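You operate a simulated robot arm through the tools that you are given. There is no shell and no other tool. Be economical: measure what you need, move in short steps, check, and stop when the job is done.

You are at the controls of a simulated two-armed robot. One attempt, no reset.

## Task
Press the pink collar on the sleeve board at the heat its tab names.
Fine: steady the sleeve board with one hand; no scorch; sole up to 195 degrees, hold the handle; iron back on its base, dial off. Set down upright: iron.
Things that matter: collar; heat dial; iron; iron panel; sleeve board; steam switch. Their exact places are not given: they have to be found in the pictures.

It is judged by the outcome, as a careful person would: the job done as asked, and still so three seconds after it is handed in. It fails if anything else is knocked over, pushed out of place, dropped, spilled or broken.

## Robot
Two 7-joint arms with two-finger parallel grippers on one trunk, on a base that drives. Base frame: it is fixed to the floor where the robot stands at the start and does not move with it; the origin is under the middle of the robot, x ahead of it, y to its left, z up. Lengths are in cm, angles in degrees, forces in N, time in s.
The left shoulder is at the start at [7, 16.3, 127], the right one opposite. With the tool pointing down near the work surface each hand reaches from about 36 to 88 cm from the robot's upright axis, wherever it stands, measured 20 degrees to its own side. Places, roughly: heat dial [50, 10, 90]; iron panel [50, 0, 90]; steam switch [60, 0, 90]. Payload 3.43 kg a hand.
The TCP of each hand is the grasp point between the finger pads, 3.4 cm short of the fingertips. In the tool frame z runs along the fingers and y along their closing line. The gripper opens to 12.8 cm. The fingers are 2.4 cm wide and 1.2 cm thick; the gripper's body (4.8 by 13 cm) begins 9.6 cm behind the TCP.
Orientation is that of the tool frame in the base frame, as [roll, pitch, yaw] about the fixed x, y, z axes, in that order (R = Rz(yaw) Ry(pitch) Rx(roll)). With the fingers straight down and closing along the base's y, the tool's x points along the base's -x, its y along +y and its z along -z.

## Interface
- The arms move only by the tool drive_tool. It takes "left_moves", "right_moves" or both (then of equal length, played together; a hand with none holds still); each is a list that holds one entry, the list of rows, each a list of 7 numbers: the turn, a rotation vector about the tool's x, y, z in degrees, then the shift along the tool's x, y, z in cm, then the finger opening in cm, from 0 to 12.8. In form: [[[ax, ay, az, x, y, z, jaw], ...]]. A call has 1 to 8 rows; each row is the pose to reach, as a shift and turn from the pose commanded when the call began, along the tool's axes at that moment. Rows are played at 5 a second. More than 5 cm and 8.6 degrees between two rows, or a gripper value outside its range, and nothing of the call is played. Where a pose cannot be reached the arm comes as near as it can. A force on the tool above 40 N (or 10 N above the force at the start of the call, whichever is more), or a blocked arm, ends the call early, and 0.2 s more pass. Each finger travels about 15.3 cm/s and halts on what it meets, pressing with about 43 N; the grip force reading is that of the motor and also rises with nothing between the fingers. The clock runs only during rows and for 0.2 s after the last one: add rows that repeat a pose to give the fingers time. It gives the time, the measured TCP pose, the force on the tool (base axes), the opening and the grip force at its end, in the units of the frame above (readings bear some noise), with the torque about the TCP (base axes, N m) and any sound that the robot's microphone picked up, and new pictures: "pictures" is both (left out), scene, wrist or none (wrist: the cameras of the hands that moved).
- Cameras (640 x 400 px; columns grow to the right, rows downward): "scene" is now at [11.73, 4.64, 148.62]; the picture's right is [0.56, -0.83, 0.00], its down [-0.57, -0.39, -0.72] and it looks along [0.60, 0.41, -0.69] (base axes); focal length 285 px, centre (320, 200). "left" rides on the left gripper at [7.6, 1.1, -16] in its tool frame; the picture's right is [-0.15, 0.99, 0.00], its down [-0.88, -0.13, -0.46] and it looks along [-0.45, -0.07, 0.89] (tool axes); focal length 234 px, centre (320, 200). "right" rides on the right gripper at [7.6, -1.1, -16] in its tool frame; the picture's right is [0.15, 0.99, 0.00], its down [-0.88, 0.13, -0.46] and it looks along [-0.45, 0.07, 0.89] (tool axes); focal length 234 px, centre (320, 200).
- lift_body(by): slides the trunk up (or, below 0, down) by that many cm; the arms and the scene camera ride with it, the base frame stays. It gives what a move gives, with no picture.
- steer(legs): drives the robot by 1 to 6 legs, each [ahead, left, turn to the left] in cm, cm and degrees, along the robot's own axes; the way and the turn of a leg run together, so that a leg with both is an arc; at most 150 cm and 180 degrees a leg. The arms and the cameras ride along, it lands a little off, and it stops where it bumps. It gives what a move gives, and a new picture of the scene camera.
- pan_tilt(pan, tilt): turns the head with the scene camera to pan (to the left, within 86 degrees either way) and tilt (down, from -29 to 69), counted from straight ahead of the robot. It gives what a move gives, and a new picture of the scene camera.
- pixel_to_xyz(camera, pixels): for up to 12 pixels [column, row] of the newest picture of that camera ("zoom" is the newest enlarged one), the place [x, y, z] in the base frame of the surface seen there, good to about 0.2 cm. No time passes.
- close_up(camera, box): a new picture of the part [left, top, right, bottom] of that camera's present view, enlarged. No time passes.
- close_job(): hands the job in; it is judged then, once.

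Work in short steps. Measure before you move; look again where a grasp or a placing could have gone wrong, and mend it. You have 80 turns and 260 pictures in all, those below and enlarged ones among them. Open the grippers and draw the arms clear of the work before you hand the job in, unless the task says otherwise; then end with one line.

The tools are called after "Call:" by a JSON object that holds its "name" and its "arguments". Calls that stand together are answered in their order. drive_tool: Moves the arms, as the interface text tells. Its arguments: {"type":"object","properties":{"left_moves":{"type":"array","items":{"type":"array","items":{"type":"array","items":{"type":"number"}}}},"right_moves":{"type":"array","items":{"type":"array","items":{"type":"array","items":{"type":"number"}}}},"pictures":{"type":"string","enum":["both","scene","wrist","none"]}},"required":[]} The other tools are called the same way: lift_body (by) slides the trunk up or down; steer (legs) drives the base; pan_tilt (pan, tilt) turns the head that bears the scene camera; pixel_to_xyz (camera, pixels) gives the place of the surface under pixels of a picture; close_up (camera, box) takes an enlarged picture of a part of a camera's view; close_job () hands the job in.

At the start:

```text
time_s: 0.0
left_tcp_pos: [34.51, 39.14, 127.14]
left_tool_rot: [179.9, 0.0, 179.9]
left_contact_force: [-0.4, 0.0, -1.1]
left_moment: [0.02, 0.03, 0.02]
left_opening: 12.8
left_gripper_force: 0.0
right_tcp_pos: [35.87, 4.1, 125.86]
right_tool_rot: [179.9, -0.1, 179.9]
right_contact_force: [-0.2, -0.1, 0.2]
right_moment: [0.01, 0.0, 0.0]
right_opening: 12.8
right_gripper_force: 0.1
trunk travel left (down, up): [-75.0, 19.0]
robot x, y, heading: [-0.19, 0.08, 0.0]
head pan, tilt: [34.2, 43.6]
```

scene: 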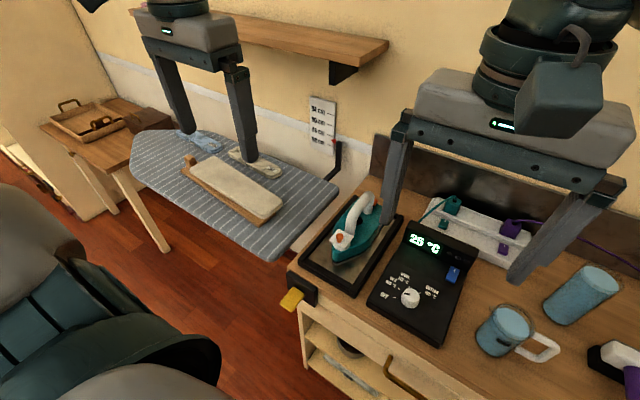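
right: 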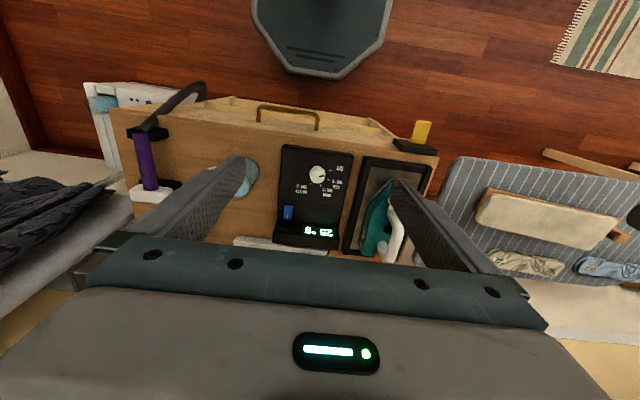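
left: 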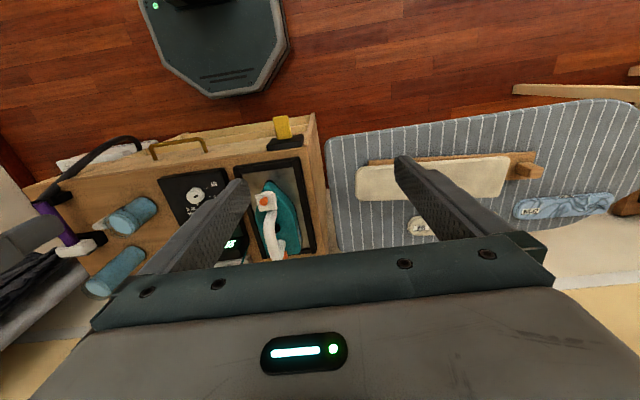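

The scene shows the iron at about (355,230), the panel at (425,280), the sleeve board at (235,185) and a chart at (322,122). I'll enlarge each of these.

Call:
{"name": "close_up", "arguments": {"camera": "scene", "box": [360, 220, 490, 350]}}

Call:
{"name": "close_up", "arguments": {"camera": "scene", "box": [130, 110, 350, 250]}}

Call:
{"name": "close_up", "arguments": {"camera": "scene", "box": [295, 85, 355, 155]}}

Call:
{"name": "close_up", "arguments": {"camera": "left", "box": [320, 90, 640, 290]}}

```text
3.08 times, centred on (425, 285) of scene
```

zoom: 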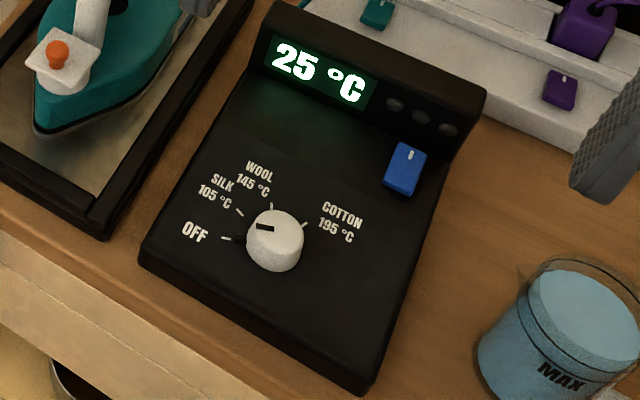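

```text
2.86 times, centred on (240, 180) of scene
```

zoom: 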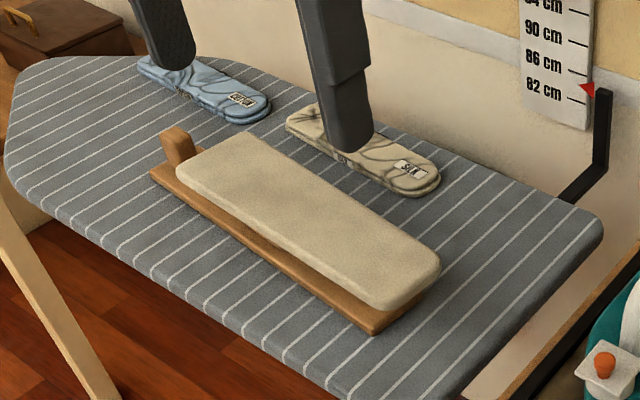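

```text
5.71 times, centred on (325, 120) of scene
```

zoom: 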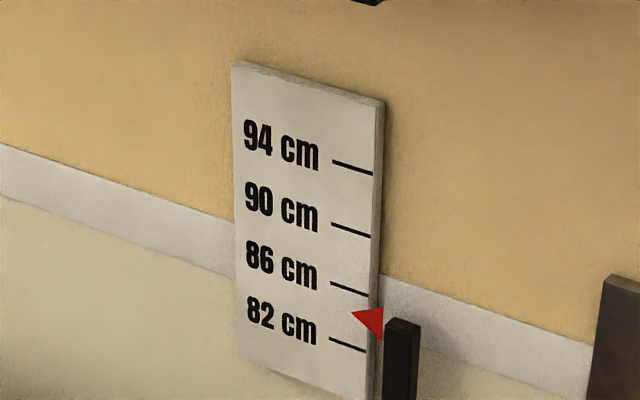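

```text
2.00 times, centred on (480, 190) of left
```

zoom: 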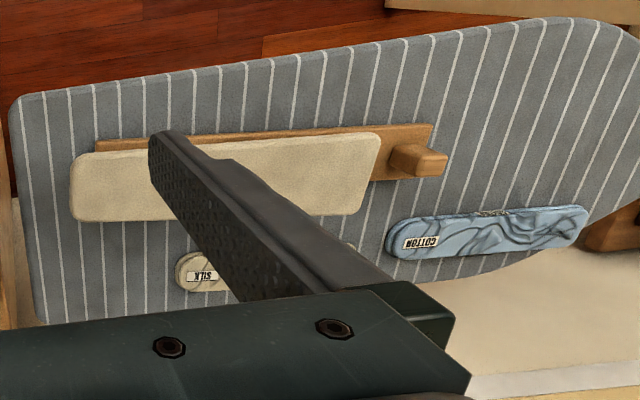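

No pink collar is visible yet; I see only a blue one (COTTON) and a cream one (SILK). I'll pan the head to search for it, starting to the left.

Call:
{"name": "pan_tilt", "arguments": {"pan": 65, "tilt": 35}}

Call:
{"name": "pan_tilt", "arguments": {"pan": -25, "tilt": 40}}

```text
time_s: 1.0
left_tcp_pos: [34.53, 39.32, 127.28]
left_tool_rot: [-179.9, -0.1, 180.0]
left_contact_force: [0.8, -0.1, -0.1]
left_moment: [0.01, 0.02, 0.02]
left_opening: 12.83
left_gripper_force: 0.1
right_tcp_pos: [35.82, 4.07, 125.81]
right_tool_rot: [179.9, -0.1, 179.9]
right_contact_force: [0.3, 0.2, 0.5]
right_moment: [0.01, 0.02, 0.0]
right_opening: 12.81
right_gripper_force: 0.0
trunk travel left (down, up): [-75.0, 19.0]
robot x, y, heading: [-0.21, -0.06, -0.2]
head pan, tilt: [65.0, 35.0]
```

scene: 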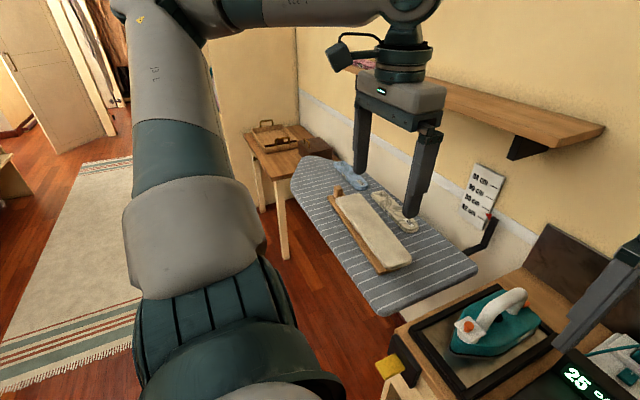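

```text
time_s: 2.6
left_tcp_pos: [34.38, 39.24, 127.31]
left_tool_rot: [-180.0, 0.0, 179.9]
left_contact_force: [-0.4, 0.3, 0.1]
left_moment: [-0.02, 0.01, 0.01]
left_opening: 12.81
left_gripper_force: 0.0
right_tcp_pos: [35.86, 4.09, 125.88]
right_tool_rot: [179.9, -0.1, -180.0]
right_contact_force: [-0.9, -0.5, 0.1]
right_moment: [0.03, 0.0, -0.02]
right_opening: 12.8
right_gripper_force: 0.0
trunk travel left (down, up): [-75.0, 19.0]
robot x, y, heading: [-0.05, 0.4, -0.2]
head pan, tilt: [-25.0, 40.0]
```

scene: 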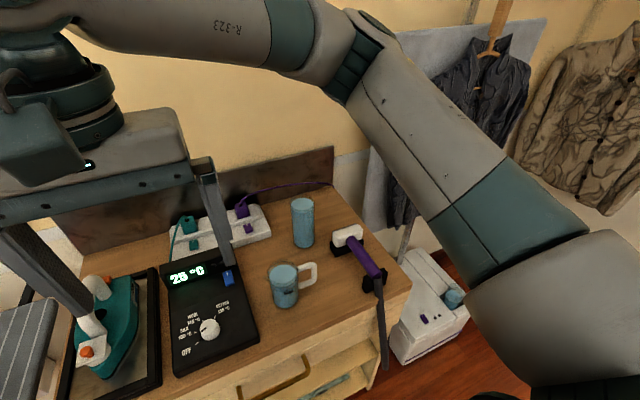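

In the first view something pinkish sits on the shelf near (362,64), behind the left wrist. I'll look there.

Call:
{"name": "pan_tilt", "arguments": {"pan": 55, "tilt": 15}}

Call:
{"name": "lift_body", "arguments": {"by": 19}}

Call:
{"name": "pan_tilt", "arguments": {"pan": 52, "tilt": 30}}

```text
time_s: 4.1
left_tcp_pos: [34.47, 38.99, 127.31]
left_tool_rot: [180.0, 0.0, -180.0]
left_contact_force: [-0.5, 0.4, -0.5]
left_moment: [0.01, 0.0, -0.03]
left_opening: 12.82
left_gripper_force: 0.1
right_tcp_pos: [35.88, 4.15, 125.79]
right_tool_rot: [179.8, 0.0, 179.9]
right_contact_force: [1.6, -0.6, -0.6]
right_moment: [-0.01, 0.01, 0.01]
right_opening: 12.82
right_gripper_force: 0.1
trunk travel left (down, up): [-75.0, 19.0]
robot x, y, heading: [0.09, 0.16, -0.2]
head pan, tilt: [55.0, 15.0]
```

scene: 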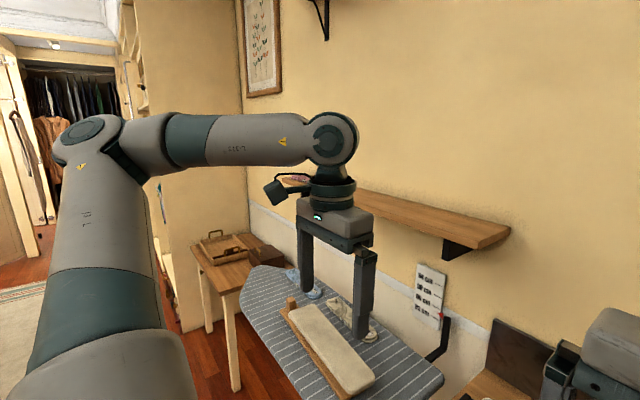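

```text
time_s: 6.2
left_tcp_pos: [34.47, 39.02, 146.16]
left_tool_rot: [-180.0, 0.0, 180.0]
left_contact_force: [0.2, 0.2, -0.3]
left_moment: [0.01, -0.01, 0.0]
left_opening: 12.79
left_gripper_force: 0.0
right_tcp_pos: [35.9, 4.12, 144.75]
right_tool_rot: [179.8, 0.0, 179.8]
right_contact_force: [-0.6, -0.1, 0.1]
right_moment: [0.01, -0.01, -0.01]
right_opening: 12.79
right_gripper_force: 0.2
trunk travel left (down, up): [-94.0, 0.0]
robot x, y, heading: [-0.11, -0.05, -0.1]
head pan, tilt: [55.0, 15.0]
```

```text
time_s: 7.0
left_tcp_pos: [34.42, 39.04, 146.31]
left_tool_rot: [179.9, 0.0, -179.9]
left_contact_force: [-0.3, 0.1, -0.5]
left_moment: [0.01, 0.01, 0.0]
left_opening: 12.8
left_gripper_force: 0.0
right_tcp_pos: [35.99, 4.1, 144.83]
right_tool_rot: [179.8, 0.1, 179.9]
right_contact_force: [0.0, -0.4, 0.8]
right_moment: [-0.02, 0.03, -0.01]
right_opening: 12.77
right_gripper_force: 0.1
trunk travel left (down, up): [-94.0, 0.0]
robot x, y, heading: [-0.28, 0.13, 0.2]
head pan, tilt: [52.0, 30.0]
```

scene: 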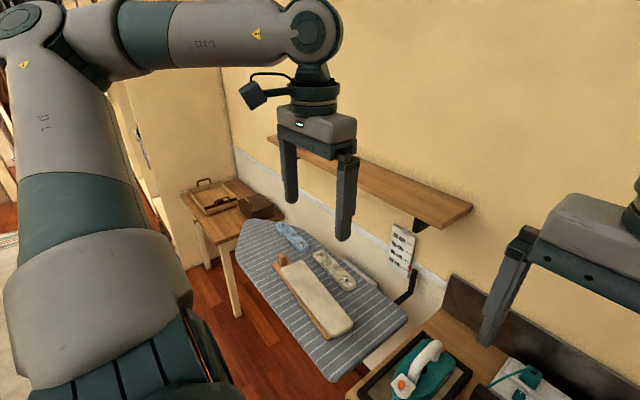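

The left wrist still hides the spot on the shelf near (300,110). I'll measure some places, then lower the left hand a little and draw it back.

Call:
{"name": "pixel_to_xyz", "arguments": {"camera": "scene", "pixels": [[268, 137], [470, 207], [300, 270], [240, 225], [395, 335], [320, 300], [335, 265], [290, 235], [430, 350], [402, 388], [215, 195], [405, 240]]}}

Call:
{"name": "drive_tool", "arguments": {"left_moves": [[[0, 0, 0, 2, 2, 3, 12.8], [0, 0, 0, 4, 4, 6, 12.8], [0, 0, 0, 4, 7, 9, 12.8], [0, 0, 0, 4, 10, 12, 12.8], [0, 0, 0, 4, 12, 15, 12.8], [0, 0, 0, 4, 12, 18, 12.8]]]}}

```text
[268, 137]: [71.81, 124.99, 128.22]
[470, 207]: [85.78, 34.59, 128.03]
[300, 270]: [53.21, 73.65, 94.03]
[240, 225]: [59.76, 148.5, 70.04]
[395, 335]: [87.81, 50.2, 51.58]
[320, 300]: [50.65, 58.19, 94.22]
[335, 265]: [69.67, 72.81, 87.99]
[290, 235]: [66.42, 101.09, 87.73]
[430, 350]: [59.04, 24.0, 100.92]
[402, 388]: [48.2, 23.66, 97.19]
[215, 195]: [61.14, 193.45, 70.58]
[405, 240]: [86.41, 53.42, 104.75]
```

```text
time_s: 8.4
left_tcp_pos: [30.5, 51.37, 128.29]
left_tool_rot: [179.9, -0.1, 180.0]
left_contact_force: [0.6, 0.1, -0.1]
left_moment: [-0.01, 0.02, -0.03]
left_opening: 12.8
left_gripper_force: 0.0
left hand out of reach, approached as far as the arm can: row 3
right_tcp_pos: [35.95, 4.27, 144.88]
right_tool_rot: [180.0, -0.1, 180.0]
right_contact_force: [0.2, 0.5, 0.4]
right_moment: [-0.02, 0.01, 0.04]
right_opening: 12.79
right_gripper_force: 0.0
trunk travel left (down, up): [-94.0, 0.0]
robot x, y, heading: [0.08, 0.2, 0.1]
head pan, tilt: [52.0, 30.0]
```

scene: 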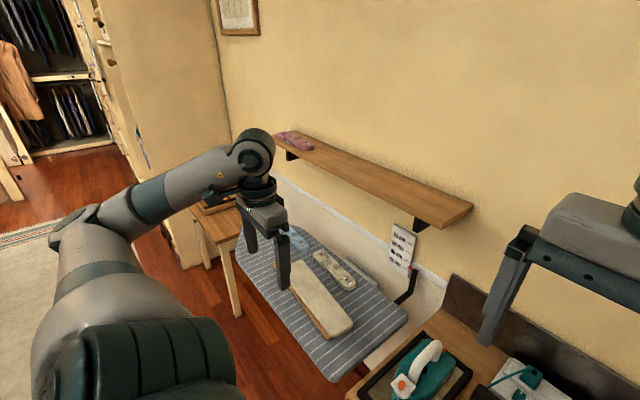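
left: 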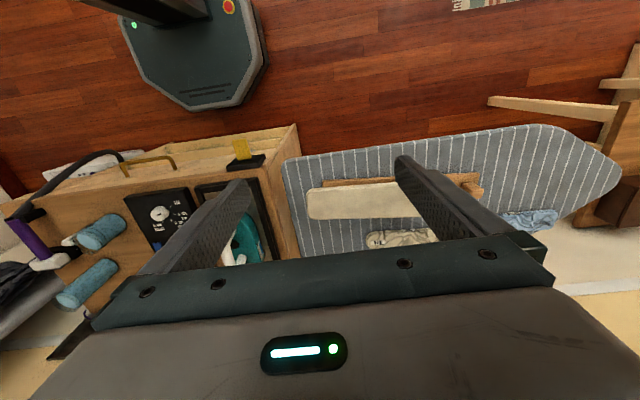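

The pink collar lies on the shelf near (293,140). I'll enlarge it, measure it and look for its tab.

Call:
{"name": "close_up", "arguments": {"camera": "scene", "box": [265, 120, 325, 160]}}

Call:
{"name": "pixel_to_xyz", "arguments": {"camera": "scene", "pixels": [[280, 134], [310, 147], [300, 150], [292, 136], [300, 143]]}}

```text
10.00 times, centred on (295, 140) of scene
```

zoom: 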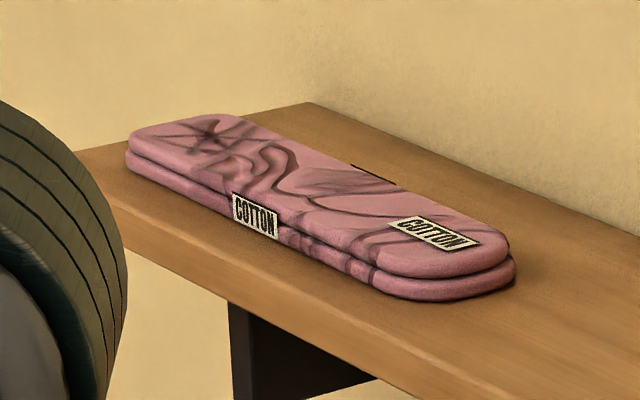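

```text
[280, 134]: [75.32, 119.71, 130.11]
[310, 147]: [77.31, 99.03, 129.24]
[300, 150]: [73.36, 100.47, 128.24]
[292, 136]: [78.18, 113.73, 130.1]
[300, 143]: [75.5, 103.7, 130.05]
```

The tab says COTTON, so the heat is 195. The collar is at about (76,110) on a shelf at z=128. I'll drive left to reach it, along the clear strip of floor.

Call:
{"name": "steer", "arguments": {"legs": [[0, 45, 0], [0, 43, 0]]}}

Call:
{"name": "pan_tilt", "arguments": {"pan": 10, "tilt": 40}}

```text
time_s: 13.3
left_tcp_pos: [29.13, 137.78, 128.49]
left_tool_rot: [179.9, -0.1, -179.3]
left_contact_force: [-0.1, 0.0, 0.1]
left_moment: [0.03, -0.01, 0.04]
left_opening: 12.79
left_gripper_force: 0.0
right_tcp_pos: [35.2, 90.87, 144.82]
right_tool_rot: [179.8, 0.0, -179.4]
right_contact_force: [-0.4, -0.4, -0.1]
right_moment: [-0.01, -0.02, 0.02]
right_opening: 12.8
right_gripper_force: 0.1
trunk travel left (down, up): [-94.0, 0.0]
robot x, y, heading: [-0.57, 86.54, 1.0]
head pan, tilt: [52.0, 30.0]
```

scene: 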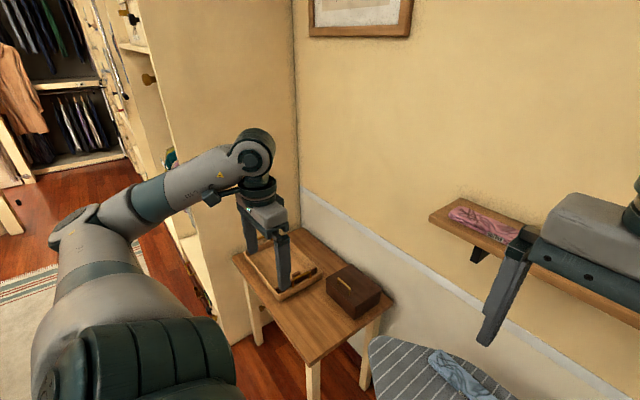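

```text
time_s: 14.4
left_tcp_pos: [29.09, 137.87, 128.43]
left_tool_rot: [-180.0, 0.0, -179.2]
left_contact_force: [-0.5, -0.6, -0.3]
left_moment: [-0.01, 0.05, 0.01]
left_opening: 12.81
left_gripper_force: 0.0
right_tcp_pos: [35.22, 91.09, 144.84]
right_tool_rot: [179.9, 0.0, -179.4]
right_contact_force: [-1.1, 0.0, -0.5]
right_moment: [0.0, 0.02, 0.0]
right_opening: 12.81
right_gripper_force: 0.0
trunk travel left (down, up): [-94.0, 0.0]
robot x, y, heading: [-0.75, 86.38, 0.7]
head pan, tilt: [10.0, 40.0]
```

scene: 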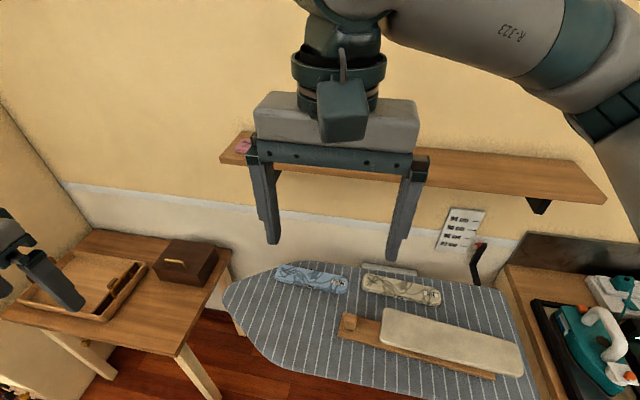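

The right hand blocks the view. I'll move it to the right while bringing the left hand up, forward and turning it.

Call:
{"name": "drive_tool", "arguments": {"left_moves": [[[0, 0, 8.5, -1, -2, -2.5, 12.8], [0, 0, 17, -3, -4, -5, 12.8], [0, 0, 25.5, -5, -6, -7.5, 12.8], [0, 0, 34, -7, -8, -10, 12.8], [0, 0, 42.5, -9, -10, -12, 12.8], [0, 0, 51, -11, -12, -14, 12.8], [0, 0, 59.5, -13, -14, -15, 12.8], [0, 0, 68, -15, -16, -16, 12.8]]], "right_moves": [[[0, 0, 0, 0, -4, 0, 12.8], [0, 0, 0, 0, -8, 0, 12.8], [0, 0, 0, 0, -12, 0, 12.8], [0, 0, 0, 0, -16, 0, 12.8], [0, 0, 0, 0, -20, 0, 12.8], [0, 0, 0, 0, -24, 0, 12.8], [0, 0, 0, 0, -28, 0, 12.8], [0, 0, 0, 0, -30, 0, 12.8]]], "pictures": "scene"}}

Call:
{"name": "pan_tilt", "arguments": {"pan": 15, "tilt": 25}}

```text
time_s: 16.2
left_tcp_pos: [39.96, 115.69, 145.27]
left_tool_rot: [179.8, -0.3, 113.3]
left_contact_force: [0.5, -0.4, 0.9]
left_moment: [-0.03, 0.04, -0.03]
left_opening: 12.79
left_gripper_force: 0.1
left hand out of reach, approached as far as the arm can: row 6, 7, 8
right_tcp_pos: [35.78, 60.59, 144.76]
right_tool_rot: [179.7, -0.1, -179.3]
right_contact_force: [1.0, -0.5, -0.7]
right_moment: [-0.01, 0.05, -0.03]
right_opening: 12.82
right_gripper_force: 0.1
trunk travel left (down, up): [-94.0, 0.0]
robot x, y, heading: [-0.81, 86.6, 0.9]
head pan, tilt: [10.0, 40.0]
```

scene: 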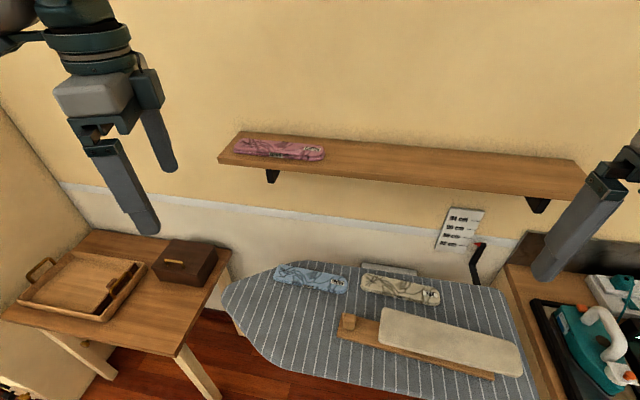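

```text
time_s: 16.9
left_tcp_pos: [39.66, 116.26, 145.14]
left_tool_rot: [179.8, -0.2, 113.2]
left_contact_force: [0.0, 1.1, 0.0]
left_moment: [-0.01, 0.01, 0.01]
left_opening: 12.78
left_gripper_force: 0.0
right_tcp_pos: [35.71, 61.15, 144.91]
right_tool_rot: [179.9, 0.0, -179.4]
right_contact_force: [-0.2, -0.2, 0.5]
right_moment: [-0.01, 0.0, 0.02]
right_opening: 12.8
right_gripper_force: 0.2
trunk travel left (down, up): [-94.0, 0.0]
robot x, y, heading: [-0.89, 86.29, 0.5]
head pan, tilt: [15.0, 25.0]
```

scene: 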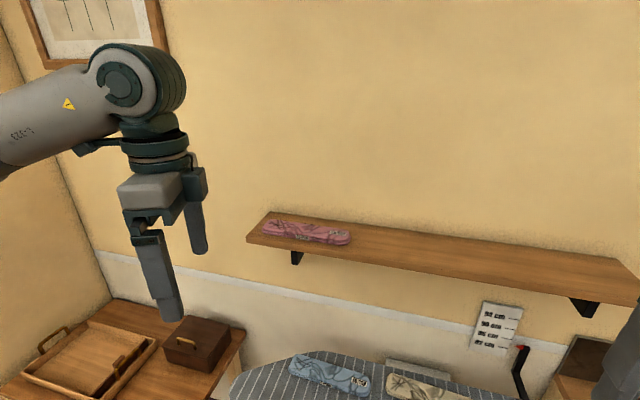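

The left hand has lost about 4 cm in reach at this pose. I'll measure the collar exactly, then move on in small steps toward a point above it.

Call:
{"name": "close_up", "arguments": {"camera": "scene", "box": [240, 200, 370, 270]}}

Call:
{"name": "pixel_to_xyz", "arguments": {"camera": "scene", "pixels": [[263, 229], [300, 234], [351, 240], [322, 229], [310, 243], [290, 223], [248, 240], [268, 212], [400, 235], [390, 265], [280, 238]]}}

Call:
{"name": "drive_tool", "arguments": {"left_moves": [[[0, 0, 0, 0, 4, 0, 12.8], [0, 0, 4, 0, 8, 0, 12.8], [0, 0, 8, 0, 12, 0, 12.8], [0, 0, 12, 0, 16, 0, 12.8], [0, 0, 16, 0, 19, 0, 12.8], [0, 0, 20, 0, 20, 0, 12.8], [0, 0, 20, 0, 20, 0, 12.8]]], "pictures": "both"}}

```text
4.92 times, centred on (305, 235) of scene
```

zoom: 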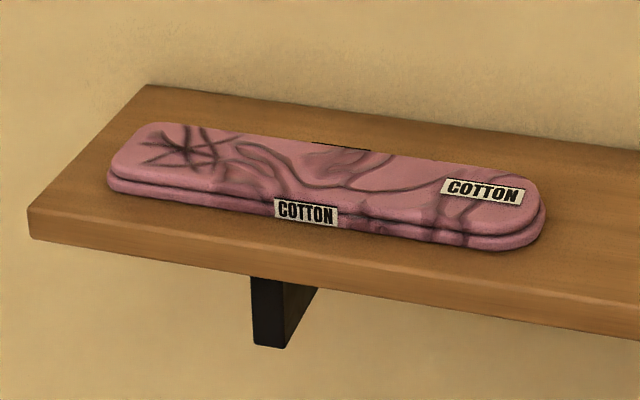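

```text
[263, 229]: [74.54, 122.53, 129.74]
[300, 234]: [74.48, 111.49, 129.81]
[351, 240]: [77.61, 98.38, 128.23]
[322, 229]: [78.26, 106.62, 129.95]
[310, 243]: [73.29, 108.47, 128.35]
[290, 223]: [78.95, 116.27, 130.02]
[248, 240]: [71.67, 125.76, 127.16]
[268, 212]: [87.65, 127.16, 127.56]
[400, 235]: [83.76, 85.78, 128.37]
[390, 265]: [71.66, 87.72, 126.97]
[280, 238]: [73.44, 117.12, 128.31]
```

```text
time_s: 18.5
left_tcp_pos: [37.45, 106.17, 146.6]
left_tool_rot: [179.2, -0.7, 95.3]
left_contact_force: [-0.4, 0.5, 0.3]
left_moment: [0.01, -0.04, -0.01]
left_opening: 12.8
left_gripper_force: 0.0
left hand out of reach, approached as far as the arm can: row 1, 2, 3, 4, 5, 6, 7
right_tcp_pos: [35.67, 61.21, 144.86]
right_tool_rot: [179.8, 0.0, -179.3]
right_contact_force: [0.3, -0.1, 0.7]
right_moment: [0.0, 0.03, -0.01]
right_opening: 12.83
right_gripper_force: 0.0
trunk travel left (down, up): [-94.0, 0.0]
robot x, y, heading: [-0.72, 86.24, 0.3]
head pan, tilt: [15.0, 25.0]
```

scene: 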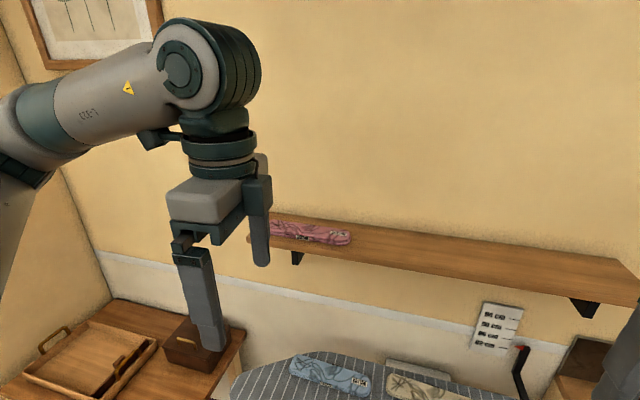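
left: 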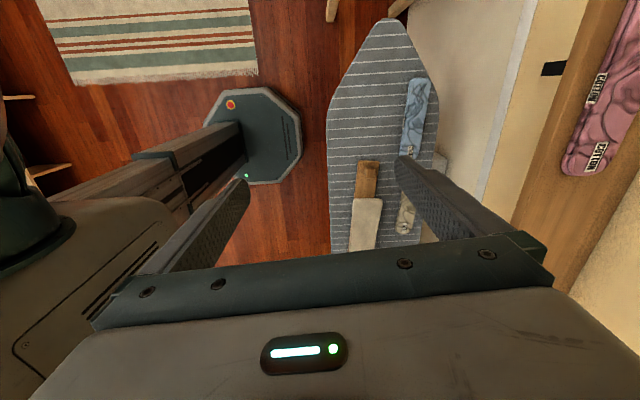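

The hand stalls at x=37 at this height. I'll test a lower height, down 9 cm, and read where it goes.

Call:
{"name": "drive_tool", "arguments": {"left_moves": [[[0, 0, 0, 0, 0, 4, 12.8], [0, 0, 0, 0, 0, 8, 12.8], [0, 0, 0, 0, 0, 9, 12.8], [0, 0, 0, 0, 0, 9, 12.8]]], "pictures": "scene"}}

```text
time_s: 19.5
left_tcp_pos: [35.7, 105.15, 136.75]
left_tool_rot: [179.9, -0.1, 92.9]
left_contact_force: [-0.2, 0.7, 0.3]
left_moment: [0.01, 0.0, 0.0]
left_opening: 12.77
left_gripper_force: 0.0
left hand out of reach, approached as far as the arm can: row 1, 2, 3, 4
right_tcp_pos: [35.58, 61.02, 144.77]
right_tool_rot: [179.9, -0.1, -179.3]
right_contact_force: [0.2, 0.8, 0.1]
right_moment: [0.01, 0.03, 0.01]
right_opening: 12.79
right_gripper_force: 0.0
trunk travel left (down, up): [-94.0, 0.0]
robot x, y, heading: [-0.77, 86.63, 0.7]
head pan, tilt: [15.0, 25.0]
```

scene: 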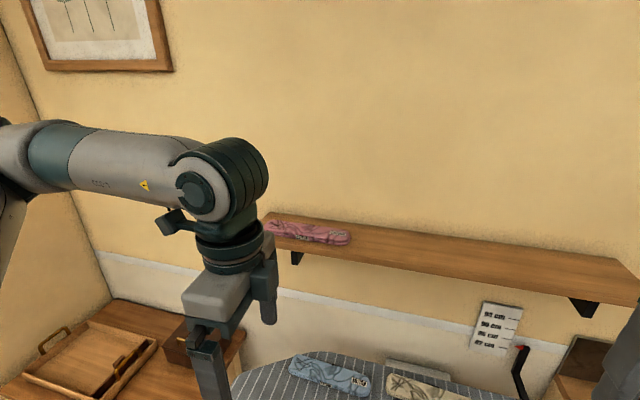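

The arm is still stuck while turned this way. I'll turn the yaw back to see where the commanded position is reached, then try turning the other way.

Call:
{"name": "drive_tool", "arguments": {"left_moves": [[[0, 0, -8.5, 0, 0, 0, 12.8], [0, 0, -17, 0, 0, 0, 12.8], [0, 0, -25.5, 0, 0, 0, 12.8], [0, 0, -34, 0, 0, 0, 12.8], [0, 0, -42.5, 0, 0, 0, 12.8], [0, 0, -51, 0, 0, 0, 12.8], [0, 0, -59.5, 0, 0, 0, 12.8], [0, 0, -68, 0, 0, 0, 12.8]]], "pictures": "none"}}

```text
time_s: 21.3
left_tcp_pos: [35.49, 105.2, 136.89]
left_tool_rot: [-180.0, 0.0, 161.0]
left_contact_force: [0.6, -0.3, -0.8]
left_moment: [0.01, -0.01, 0.03]
left_opening: 12.8
left_gripper_force: 0.1
right_tcp_pos: [35.4, 61.06, 144.93]
right_tool_rot: [180.0, 0.0, -179.4]
right_contact_force: [0.1, -0.3, -0.3]
right_moment: [0.02, -0.02, 0.0]
right_opening: 12.8
right_gripper_force: 0.1
trunk travel left (down, up): [-94.0, 0.0]
robot x, y, heading: [-0.62, 86.45, 0.9]
head pan, tilt: [15.0, 25.0]
```

The command follows the measured pose, and this pose is reachable. I'll keep turning the same way and move slightly forward.

Call:
{"name": "drive_tool", "arguments": {"left_moves": [[[0, 0, -8.5, 0, 0, 0, 12.8], [0, 0, -17, 0, 0, 0, 12.8], [0, 0, -25.5, 0, 0, 0, 12.8], [0, 0, -34, 0, 0, 0, 12.8], [0, 0, -42.5, 0, 0, 0, 12.8], [0, 0, -51, 0, 0, 0, 12.8], [0, 0, -59.5, 0, 0, 0, 12.8], [0, 0, -68, 0, 0, 0, 12.8]]], "pictures": "none"}}

Call:
{"name": "drive_tool", "arguments": {"left_moves": [[[0, 0, -8.5, 0, 0, 0, 12.8], [0, 0, -17, 0, 0, 0, 12.8], [0, 0, -25.5, 0, 0, 0, 12.8], [0, 0, -34, 0, 0, 0, 12.8], [0, 0, -41, 0, 0, 0, 12.8], [0, 0, -41, 0, 0, 0, 12.8]]], "pictures": "scene"}}

```text
time_s: 23.1
left_tcp_pos: [35.7, 105.29, 136.89]
left_tool_rot: [179.9, 0.0, -131.1]
left_contact_force: [-0.7, -0.4, -0.3]
left_moment: [-0.01, -0.01, -0.01]
left_opening: 12.81
left_gripper_force: 0.0
right_tcp_pos: [35.55, 61.07, 144.79]
right_tool_rot: [179.9, 0.1, -179.3]
right_contact_force: [-0.4, 0.0, -0.3]
right_moment: [0.0, -0.01, 0.01]
right_opening: 12.81
right_gripper_force: 0.1
trunk travel left (down, up): [-94.0, 0.0]
robot x, y, heading: [-0.8, 86.66, 0.6]
head pan, tilt: [15.0, 25.0]
```

```text
time_s: 24.5
left_tcp_pos: [35.51, 105.35, 136.79]
left_tool_rot: [179.9, 0.0, -90.1]
left_contact_force: [-0.5, -0.2, 0.3]
left_moment: [-0.01, -0.04, 0.01]
left_opening: 12.81
left_gripper_force: 0.1
right_tcp_pos: [35.56, 61.04, 145.0]
right_tool_rot: [179.9, 0.0, -179.4]
right_contact_force: [0.0, 0.2, 0.7]
right_moment: [0.01, 0.01, 0.01]
right_opening: 12.8
right_gripper_force: 0.1
trunk travel left (down, up): [-94.0, 0.0]
robot x, y, heading: [-0.45, 86.39, 0.6]
head pan, tilt: [15.0, 25.0]
```

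scene: 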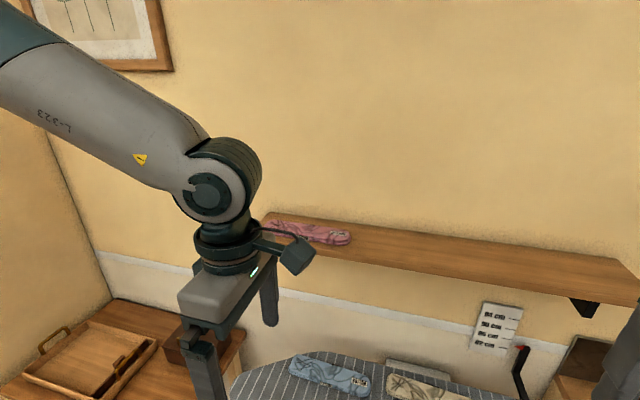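

At yaw -90 everything is reachable. The collar centre is about (76.3,110.5), so I'll move forward over it at z=137.

Call:
{"name": "drive_tool", "arguments": {"left_moves": [[[0, 0, 0, -1, -4.8, 0, 12.8], [0, 0, 0, -2, -9.6, 0, 12.8], [0, 0, 0, -3, -14.4, 0, 12.8], [0, 0, 0, -4, -19.2, 0, 12.8], [0, 0, 0, -5, -24, 0, 12.8], [0, 0, 0, -5.1, -28.8, 0, 12.8], [0, 0, 0, -5.1, -33, 0, 12.8], [0, 0, 0, -5.1, -37, 0, 12.8]]]}}

```text
time_s: 26.3
left_tcp_pos: [68.59, 113.0, 137.12]
left_tool_rot: [-179.9, 0.0, -90.3]
left_contact_force: [-0.9, -0.5, -0.5]
left_moment: [0.0, -0.03, -0.07]
left_opening: 12.82
left_gripper_force: 0.0
left hand out of reach, approached as far as the arm can: row 7, 8
right_tcp_pos: [35.43, 61.14, 144.87]
right_tool_rot: [179.9, 0.2, -179.3]
right_contact_force: [-0.5, 0.2, 0.5]
right_moment: [-0.04, -0.02, -0.02]
right_opening: 12.8
right_gripper_force: 0.0
trunk travel left (down, up): [-94.0, 0.0]
robot x, y, heading: [-0.72, 86.15, 1.0]
head pan, tilt: [15.0, 25.0]
```

scene: 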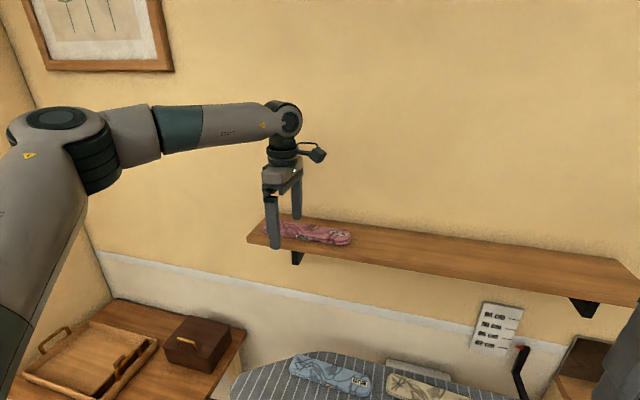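
left: 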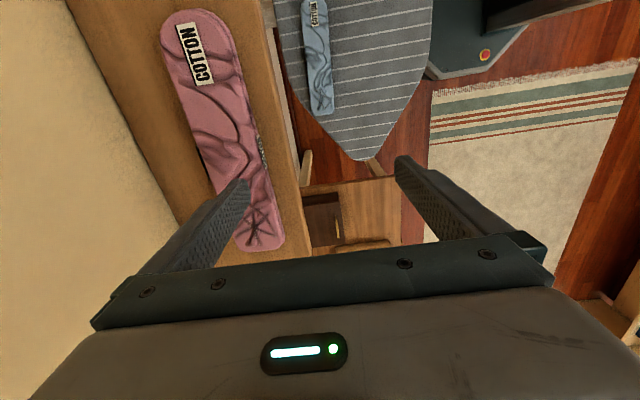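

The reach is short by 8 cm. I'll drive the base 8 cm ahead and 2.5 cm right with the hand hovering; the fingertips at 133.7 clear the collar top at 130.

Call:
{"name": "steer", "arguments": {"legs": [[8, -2.5, 0]]}}

Call:
{"name": "drive_tool", "arguments": {"left_moves": [[[0, 0, 0, 0, 0, 0, 10]]], "pictures": "both"}}

```text
time_s: 27.4
left_tcp_pos: [75.62, 110.91, 137.52]
left_tool_rot: [-179.4, -0.2, -90.3]
left_contact_force: [-1.7, -0.4, 1.3]
left_moment: [-0.06, -0.1, -0.02]
left_opening: 12.8
left_gripper_force: 0.1
right_tcp_pos: [42.44, 59.04, 145.15]
right_tool_rot: [179.9, 0.4, -179.2]
right_contact_force: [-1.6, 0.5, -0.1]
right_moment: [-0.01, -0.1, 0.0]
right_opening: 12.82
right_gripper_force: 0.1
trunk travel left (down, up): [-94.0, 0.0]
robot x, y, heading: [7.06, 84.01, 0.7]
head pan, tilt: [15.0, 25.0]
```

scene: 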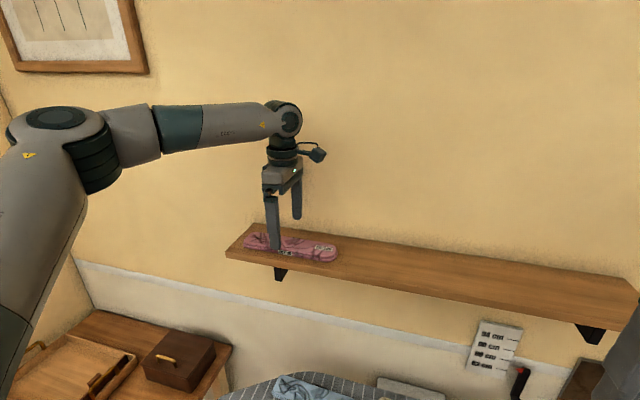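

```text
time_s: 27.8
left_tcp_pos: [76.78, 110.4, 136.9]
left_tool_rot: [-180.0, 0.1, -90.3]
left_contact_force: [0.5, 0.4, -0.1]
left_moment: [0.01, 0.01, -0.02]
left_opening: 10.02
left_gripper_force: 0.1
right_tcp_pos: [43.61, 58.56, 144.77]
right_tool_rot: [180.0, -0.1, -179.2]
right_contact_force: [-0.5, -1.2, 0.3]
right_moment: [0.01, 0.0, -0.04]
right_opening: 12.78
right_gripper_force: 0.0
trunk travel left (down, up): [-94.0, 0.0]
robot x, y, heading: [7.11, 84.42, 0.5]
head pan, tilt: [15.0, 25.0]
```

scene: 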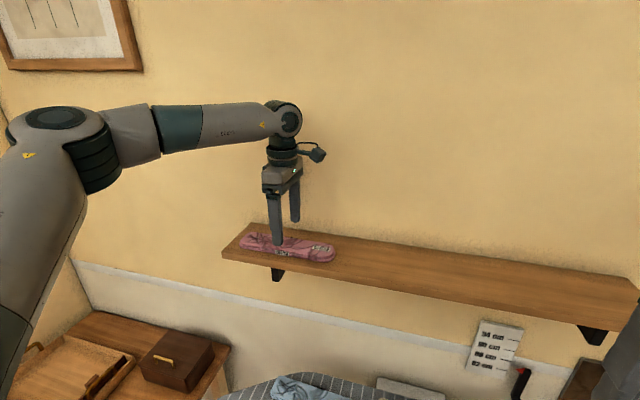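
left: 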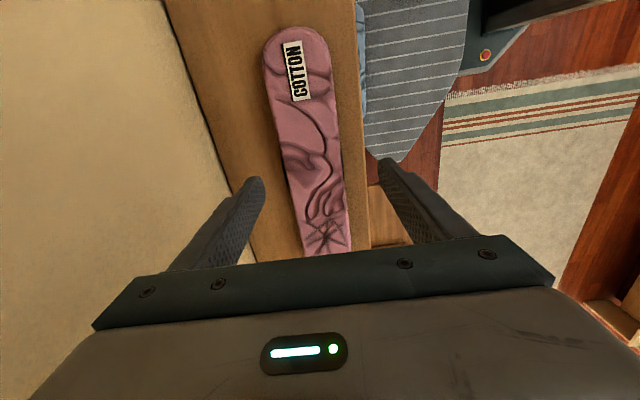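

The collar is centred between the open fingers. I'll go down 4.8 cm (tips about 0.4 above the shelf), close the jaw, and check.

Call:
{"name": "drive_tool", "arguments": {"left_moves": [[[0, 0, 0, 0, 0, 2.5, 10], [0, 0, 0, 0, 0, 4.8, 10], [0, 0, 0, 0, 0, 4.8, 10], [0, 0, 0, 0, 0, 4.8, 7], [0, 0, 0, 0, 0, 4.8, 5.5], [0, 0, 0, 0, 0, 4.8, 5.5]]]}}

```text
time_s: 29.2
left_tcp_pos: [76.28, 110.69, 132.44]
left_tool_rot: [-179.8, 0.0, -90.1]
left_contact_force: [0.6, 0.3, 6.2]
left_moment: [0.02, 0.1, 0.03]
left_opening: 6.1
left_gripper_force: 42.9
right_tcp_pos: [43.21, 58.76, 144.86]
right_tool_rot: [179.9, 0.1, -179.3]
right_contact_force: [0.7, 0.2, -0.2]
right_moment: [-0.01, -0.02, 0.01]
right_opening: 12.81
right_gripper_force: 0.0
trunk travel left (down, up): [-94.0, 0.0]
robot x, y, heading: [7.41, 84.22, 0.5]
head pan, tilt: [15.0, 25.0]
```

scene: 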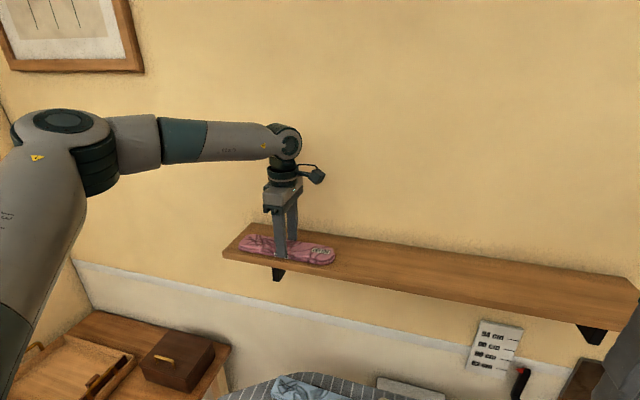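
left: 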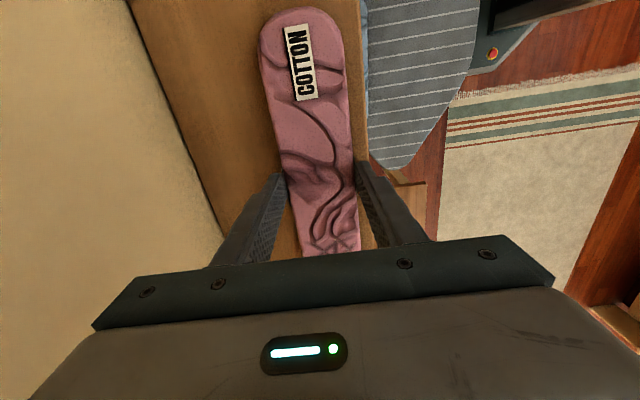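

The collar is gripped at 6.1 cm opening with 43 N. I'll lift it straight up 8 cm and check.

Call:
{"name": "drive_tool", "arguments": {"left_moves": [[[0, 0, 0, 0, 0, -2, 5.5], [0, 0, 0, 0, 0, -5, 5.5], [0, 0, 0, 0, 0, -8, 5.5], [0, 0, 0, 0, 0, -8, 5.5]]]}}

```text
time_s: 30.2
left_tcp_pos: [76.41, 110.64, 140.37]
left_tool_rot: [-179.8, -0.2, -90.3]
left_contact_force: [-0.1, 0.1, -0.9]
left_moment: [0.03, 0.0, 0.0]
left_opening: 5.48
left_gripper_force: 0.1
right_tcp_pos: [43.41, 58.75, 144.88]
right_tool_rot: [179.9, 0.0, -179.3]
right_contact_force: [0.4, 0.7, -0.6]
right_moment: [0.01, 0.02, -0.01]
right_opening: 12.78
right_gripper_force: 0.1
trunk travel left (down, up): [-94.0, 0.0]
robot x, y, heading: [7.43, 84.18, 0.4]
head pan, tilt: [15.0, 25.0]
```

scene: 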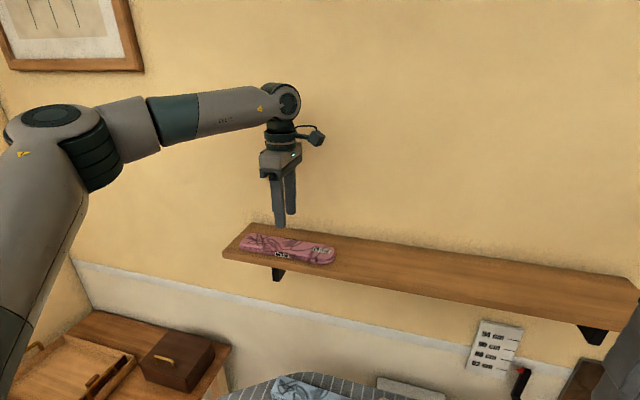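
left: 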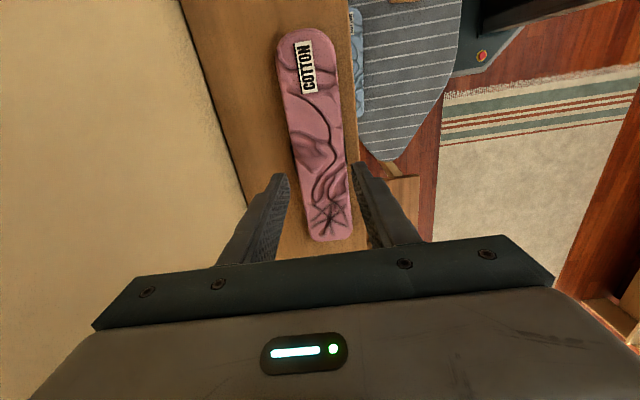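

It slipped: the tips were at about 129.0, so they held only the rounded upper edge of the collar. I'll retry lower, with the tips just at the shelf and a tighter closing command.

Call:
{"name": "drive_tool", "arguments": {"left_moves": [[[0, 0, 0, 0, 0, 0, 9.5], [0, 0, 0, 0, 0, 4, 9.5], [0, 0, 0, 0, 0, 7, 9.5], [0, 0, 0, 0, 0, 8.4, 9.5], [0, 0, 0, 0, 0, 8.8, 9.5], [0, 0, 0, 0, 0, 8.8, 9.5]]], "pictures": "wrist"}}

```text
time_s: 31.6
left_tcp_pos: [76.26, 110.62, 131.5]
left_tool_rot: [-179.8, -0.1, -90.3]
left_contact_force: [-0.4, 0.9, 2.9]
left_moment: [0.03, -0.11, 0.01]
left_opening: 9.5
left_gripper_force: 0.2
right_tcp_pos: [43.41, 58.73, 144.91]
right_tool_rot: [179.9, 0.1, -179.3]
right_contact_force: [0.3, -0.5, -0.2]
right_moment: [0.01, 0.01, -0.02]
right_opening: 12.83
right_gripper_force: 0.0
trunk travel left (down, up): [-94.0, 0.0]
robot x, y, heading: [7.39, 83.96, 0.8]
head pan, tilt: [15.0, 25.0]
```

left: 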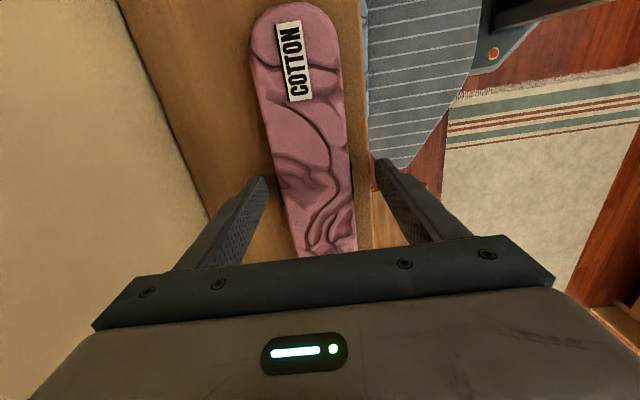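

The tips just touch the shelf (2.9 N). I'll close with a tighter command and lift gently.

Call:
{"name": "drive_tool", "arguments": {"left_moves": [[[0, 0, 0, 0, 0, -0.1, 7], [0, 0, 0, 0, 0, -0.1, 4], [0, 0, 0, 0, 0, -0.1, 3], [0, 0, 0, 0, 0, -0.1, 3], [0, 0, 0, 0, 0, -1.5, 3], [0, 0, 0, 0, 0, -4, 3], [0, 0, 0, 0, 0, -7, 3], [0, 0, 0, 0, 0, -7, 3]]]}}

```text
time_s: 33.4
left_tcp_pos: [76.49, 110.69, 138.47]
left_tool_rot: [-180.0, -0.1, -90.2]
left_contact_force: [0.1, -0.5, -0.1]
left_moment: [-0.01, 0.02, 0.01]
left_opening: 6.09
left_gripper_force: 43.0
right_tcp_pos: [43.42, 58.75, 144.87]
right_tool_rot: [180.0, 0.0, -179.3]
right_contact_force: [-0.5, 0.9, 0.8]
right_moment: [-0.04, 0.01, 0.0]
right_opening: 12.81
right_gripper_force: 0.0
trunk travel left (down, up): [-94.0, 0.0]
robot x, y, heading: [7.33, 84.1, 0.5]
head pan, tilt: [15.0, 25.0]
```

scene: 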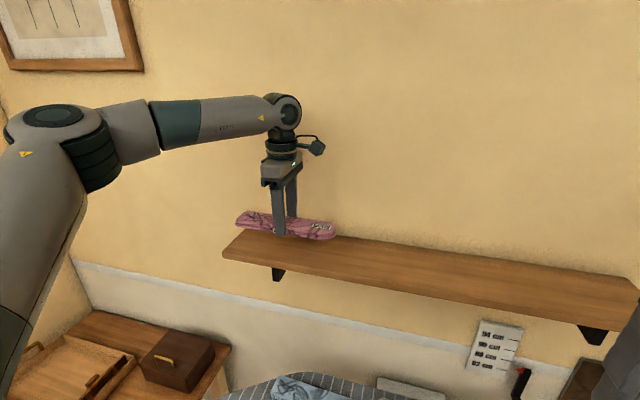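
left: 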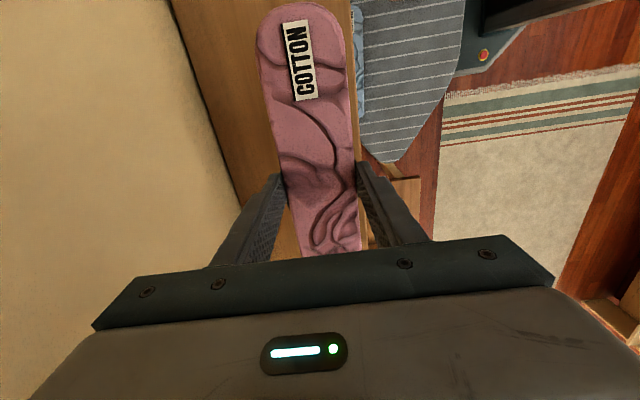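

The collar is lifted and held level. I'll drive back and to the right, to a place where both the sleeve board and the iron are in reach; the collar stays above the shelf level on the way.

Call:
{"name": "steer", "arguments": {"legs": [[-10, 0, 0], [0, -36, 0]]}}

Call:
{"name": "pan_tilt", "arguments": {"pan": 10, "tilt": 55}}

```text
time_s: 36.5
left_tcp_pos: [66.78, 75.18, 138.39]
left_tool_rot: [-179.9, -0.2, -90.1]
left_contact_force: [0.2, 1.3, -0.9]
left_moment: [-0.06, 0.0, -0.01]
left_opening: 6.07
left_gripper_force: 43.7
right_tcp_pos: [34.03, 23.26, 144.85]
right_tool_rot: [-179.9, 0.0, -179.1]
right_contact_force: [0.0, -0.4, 0.0]
right_moment: [-0.05, 0.03, -0.04]
right_opening: 12.8
right_gripper_force: 0.1
trunk travel left (down, up): [-94.0, 0.0]
robot x, y, heading: [-2.15, 47.91, 0.9]
head pan, tilt: [15.0, 25.0]
```

scene: 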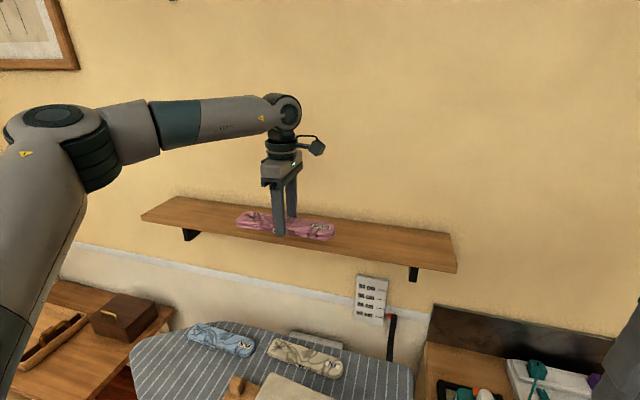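

```text
time_s: 37.4
left_tcp_pos: [66.87, 74.79, 138.49]
left_tool_rot: [-179.9, 0.1, -90.1]
left_contact_force: [-0.4, 0.1, -0.8]
left_moment: [0.0, 0.01, 0.0]
left_opening: 6.11
left_gripper_force: 43.3
right_tcp_pos: [33.99, 22.94, 144.87]
right_tool_rot: [179.9, 0.0, -179.1]
right_contact_force: [0.6, -0.3, -0.3]
right_moment: [-0.01, 0.03, 0.0]
right_opening: 12.78
right_gripper_force: 0.1
trunk travel left (down, up): [-94.0, 0.0]
robot x, y, heading: [-2.53, 47.75, 0.7]
head pan, tilt: [10.0, 55.0]
```

scene: 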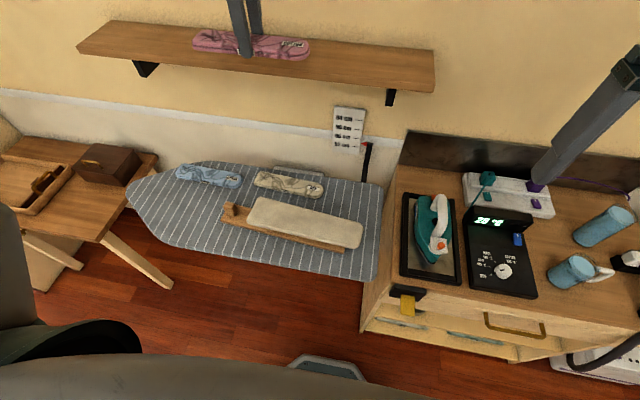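

Now there is a clear view from above. I'll measure the sleeve board's corners and edges, with an enlargement of the board.

Call:
{"name": "close_up", "arguments": {"camera": "scene", "box": [200, 170, 400, 290]}}

Call:
{"name": "pixel_to_xyz", "arguments": {"camera": "scene", "pixels": [[259, 200], [247, 226], [360, 222], [353, 246], [305, 223], [300, 210], [297, 236], [228, 207], [235, 212], [225, 222], [340, 249], [380, 200]]}}

Call:
{"name": "close_up", "arguments": {"camera": "scene", "box": [380, 150, 580, 320]}}

```text
3.20 times, centred on (300, 230) of scene
```

zoom: 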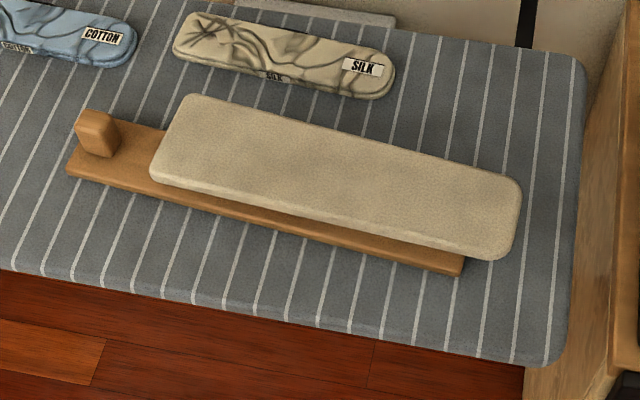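

```text
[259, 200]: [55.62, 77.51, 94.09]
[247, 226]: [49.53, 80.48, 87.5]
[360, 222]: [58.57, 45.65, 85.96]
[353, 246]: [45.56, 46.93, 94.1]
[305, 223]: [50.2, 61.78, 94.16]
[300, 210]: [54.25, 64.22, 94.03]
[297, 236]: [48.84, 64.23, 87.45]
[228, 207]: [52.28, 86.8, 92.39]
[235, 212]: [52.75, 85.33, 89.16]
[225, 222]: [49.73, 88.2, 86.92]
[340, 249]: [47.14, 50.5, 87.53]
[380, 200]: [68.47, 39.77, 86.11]
```

```text
2.35 times, centred on (480, 235) of scene
```

zoom: 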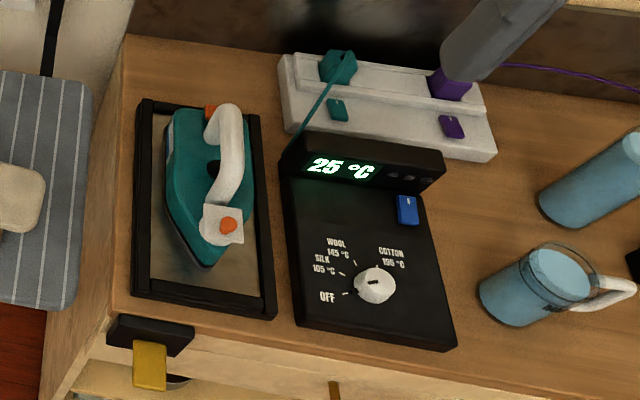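

I'll measure the rim of the sleeve board more precisely, plus the iron and dial.

Call:
{"name": "pixel_to_xyz", "arguments": {"camera": "scene", "pixels": [[262, 201], [249, 222], [358, 227], [352, 247], [258, 212], [355, 237], [303, 214], [298, 231], [504, 270], [506, 238], [440, 247], [430, 200]]}}

Call:
{"name": "pixel_to_xyz", "arguments": {"camera": "zoom", "pixels": [[230, 110], [240, 150], [235, 185], [222, 220], [205, 262], [195, 110], [175, 190], [375, 283], [355, 291], [148, 110], [270, 310], [140, 285]]}}

```text
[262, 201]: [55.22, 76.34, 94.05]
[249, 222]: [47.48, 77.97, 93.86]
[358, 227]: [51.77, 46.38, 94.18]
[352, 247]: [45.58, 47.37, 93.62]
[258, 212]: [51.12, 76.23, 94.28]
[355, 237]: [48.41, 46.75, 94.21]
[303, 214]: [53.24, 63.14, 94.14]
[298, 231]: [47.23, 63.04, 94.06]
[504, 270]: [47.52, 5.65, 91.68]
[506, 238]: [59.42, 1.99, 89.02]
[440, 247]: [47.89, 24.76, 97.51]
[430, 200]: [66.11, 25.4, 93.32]
```

```text
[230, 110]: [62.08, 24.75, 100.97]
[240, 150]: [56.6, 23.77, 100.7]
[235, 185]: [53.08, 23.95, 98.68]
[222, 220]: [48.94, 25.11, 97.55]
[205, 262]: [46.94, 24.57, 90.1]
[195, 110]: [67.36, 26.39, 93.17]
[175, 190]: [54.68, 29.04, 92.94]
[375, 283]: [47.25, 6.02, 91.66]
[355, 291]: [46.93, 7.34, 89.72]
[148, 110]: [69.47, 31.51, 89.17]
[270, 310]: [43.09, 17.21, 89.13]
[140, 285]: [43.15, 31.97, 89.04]
```

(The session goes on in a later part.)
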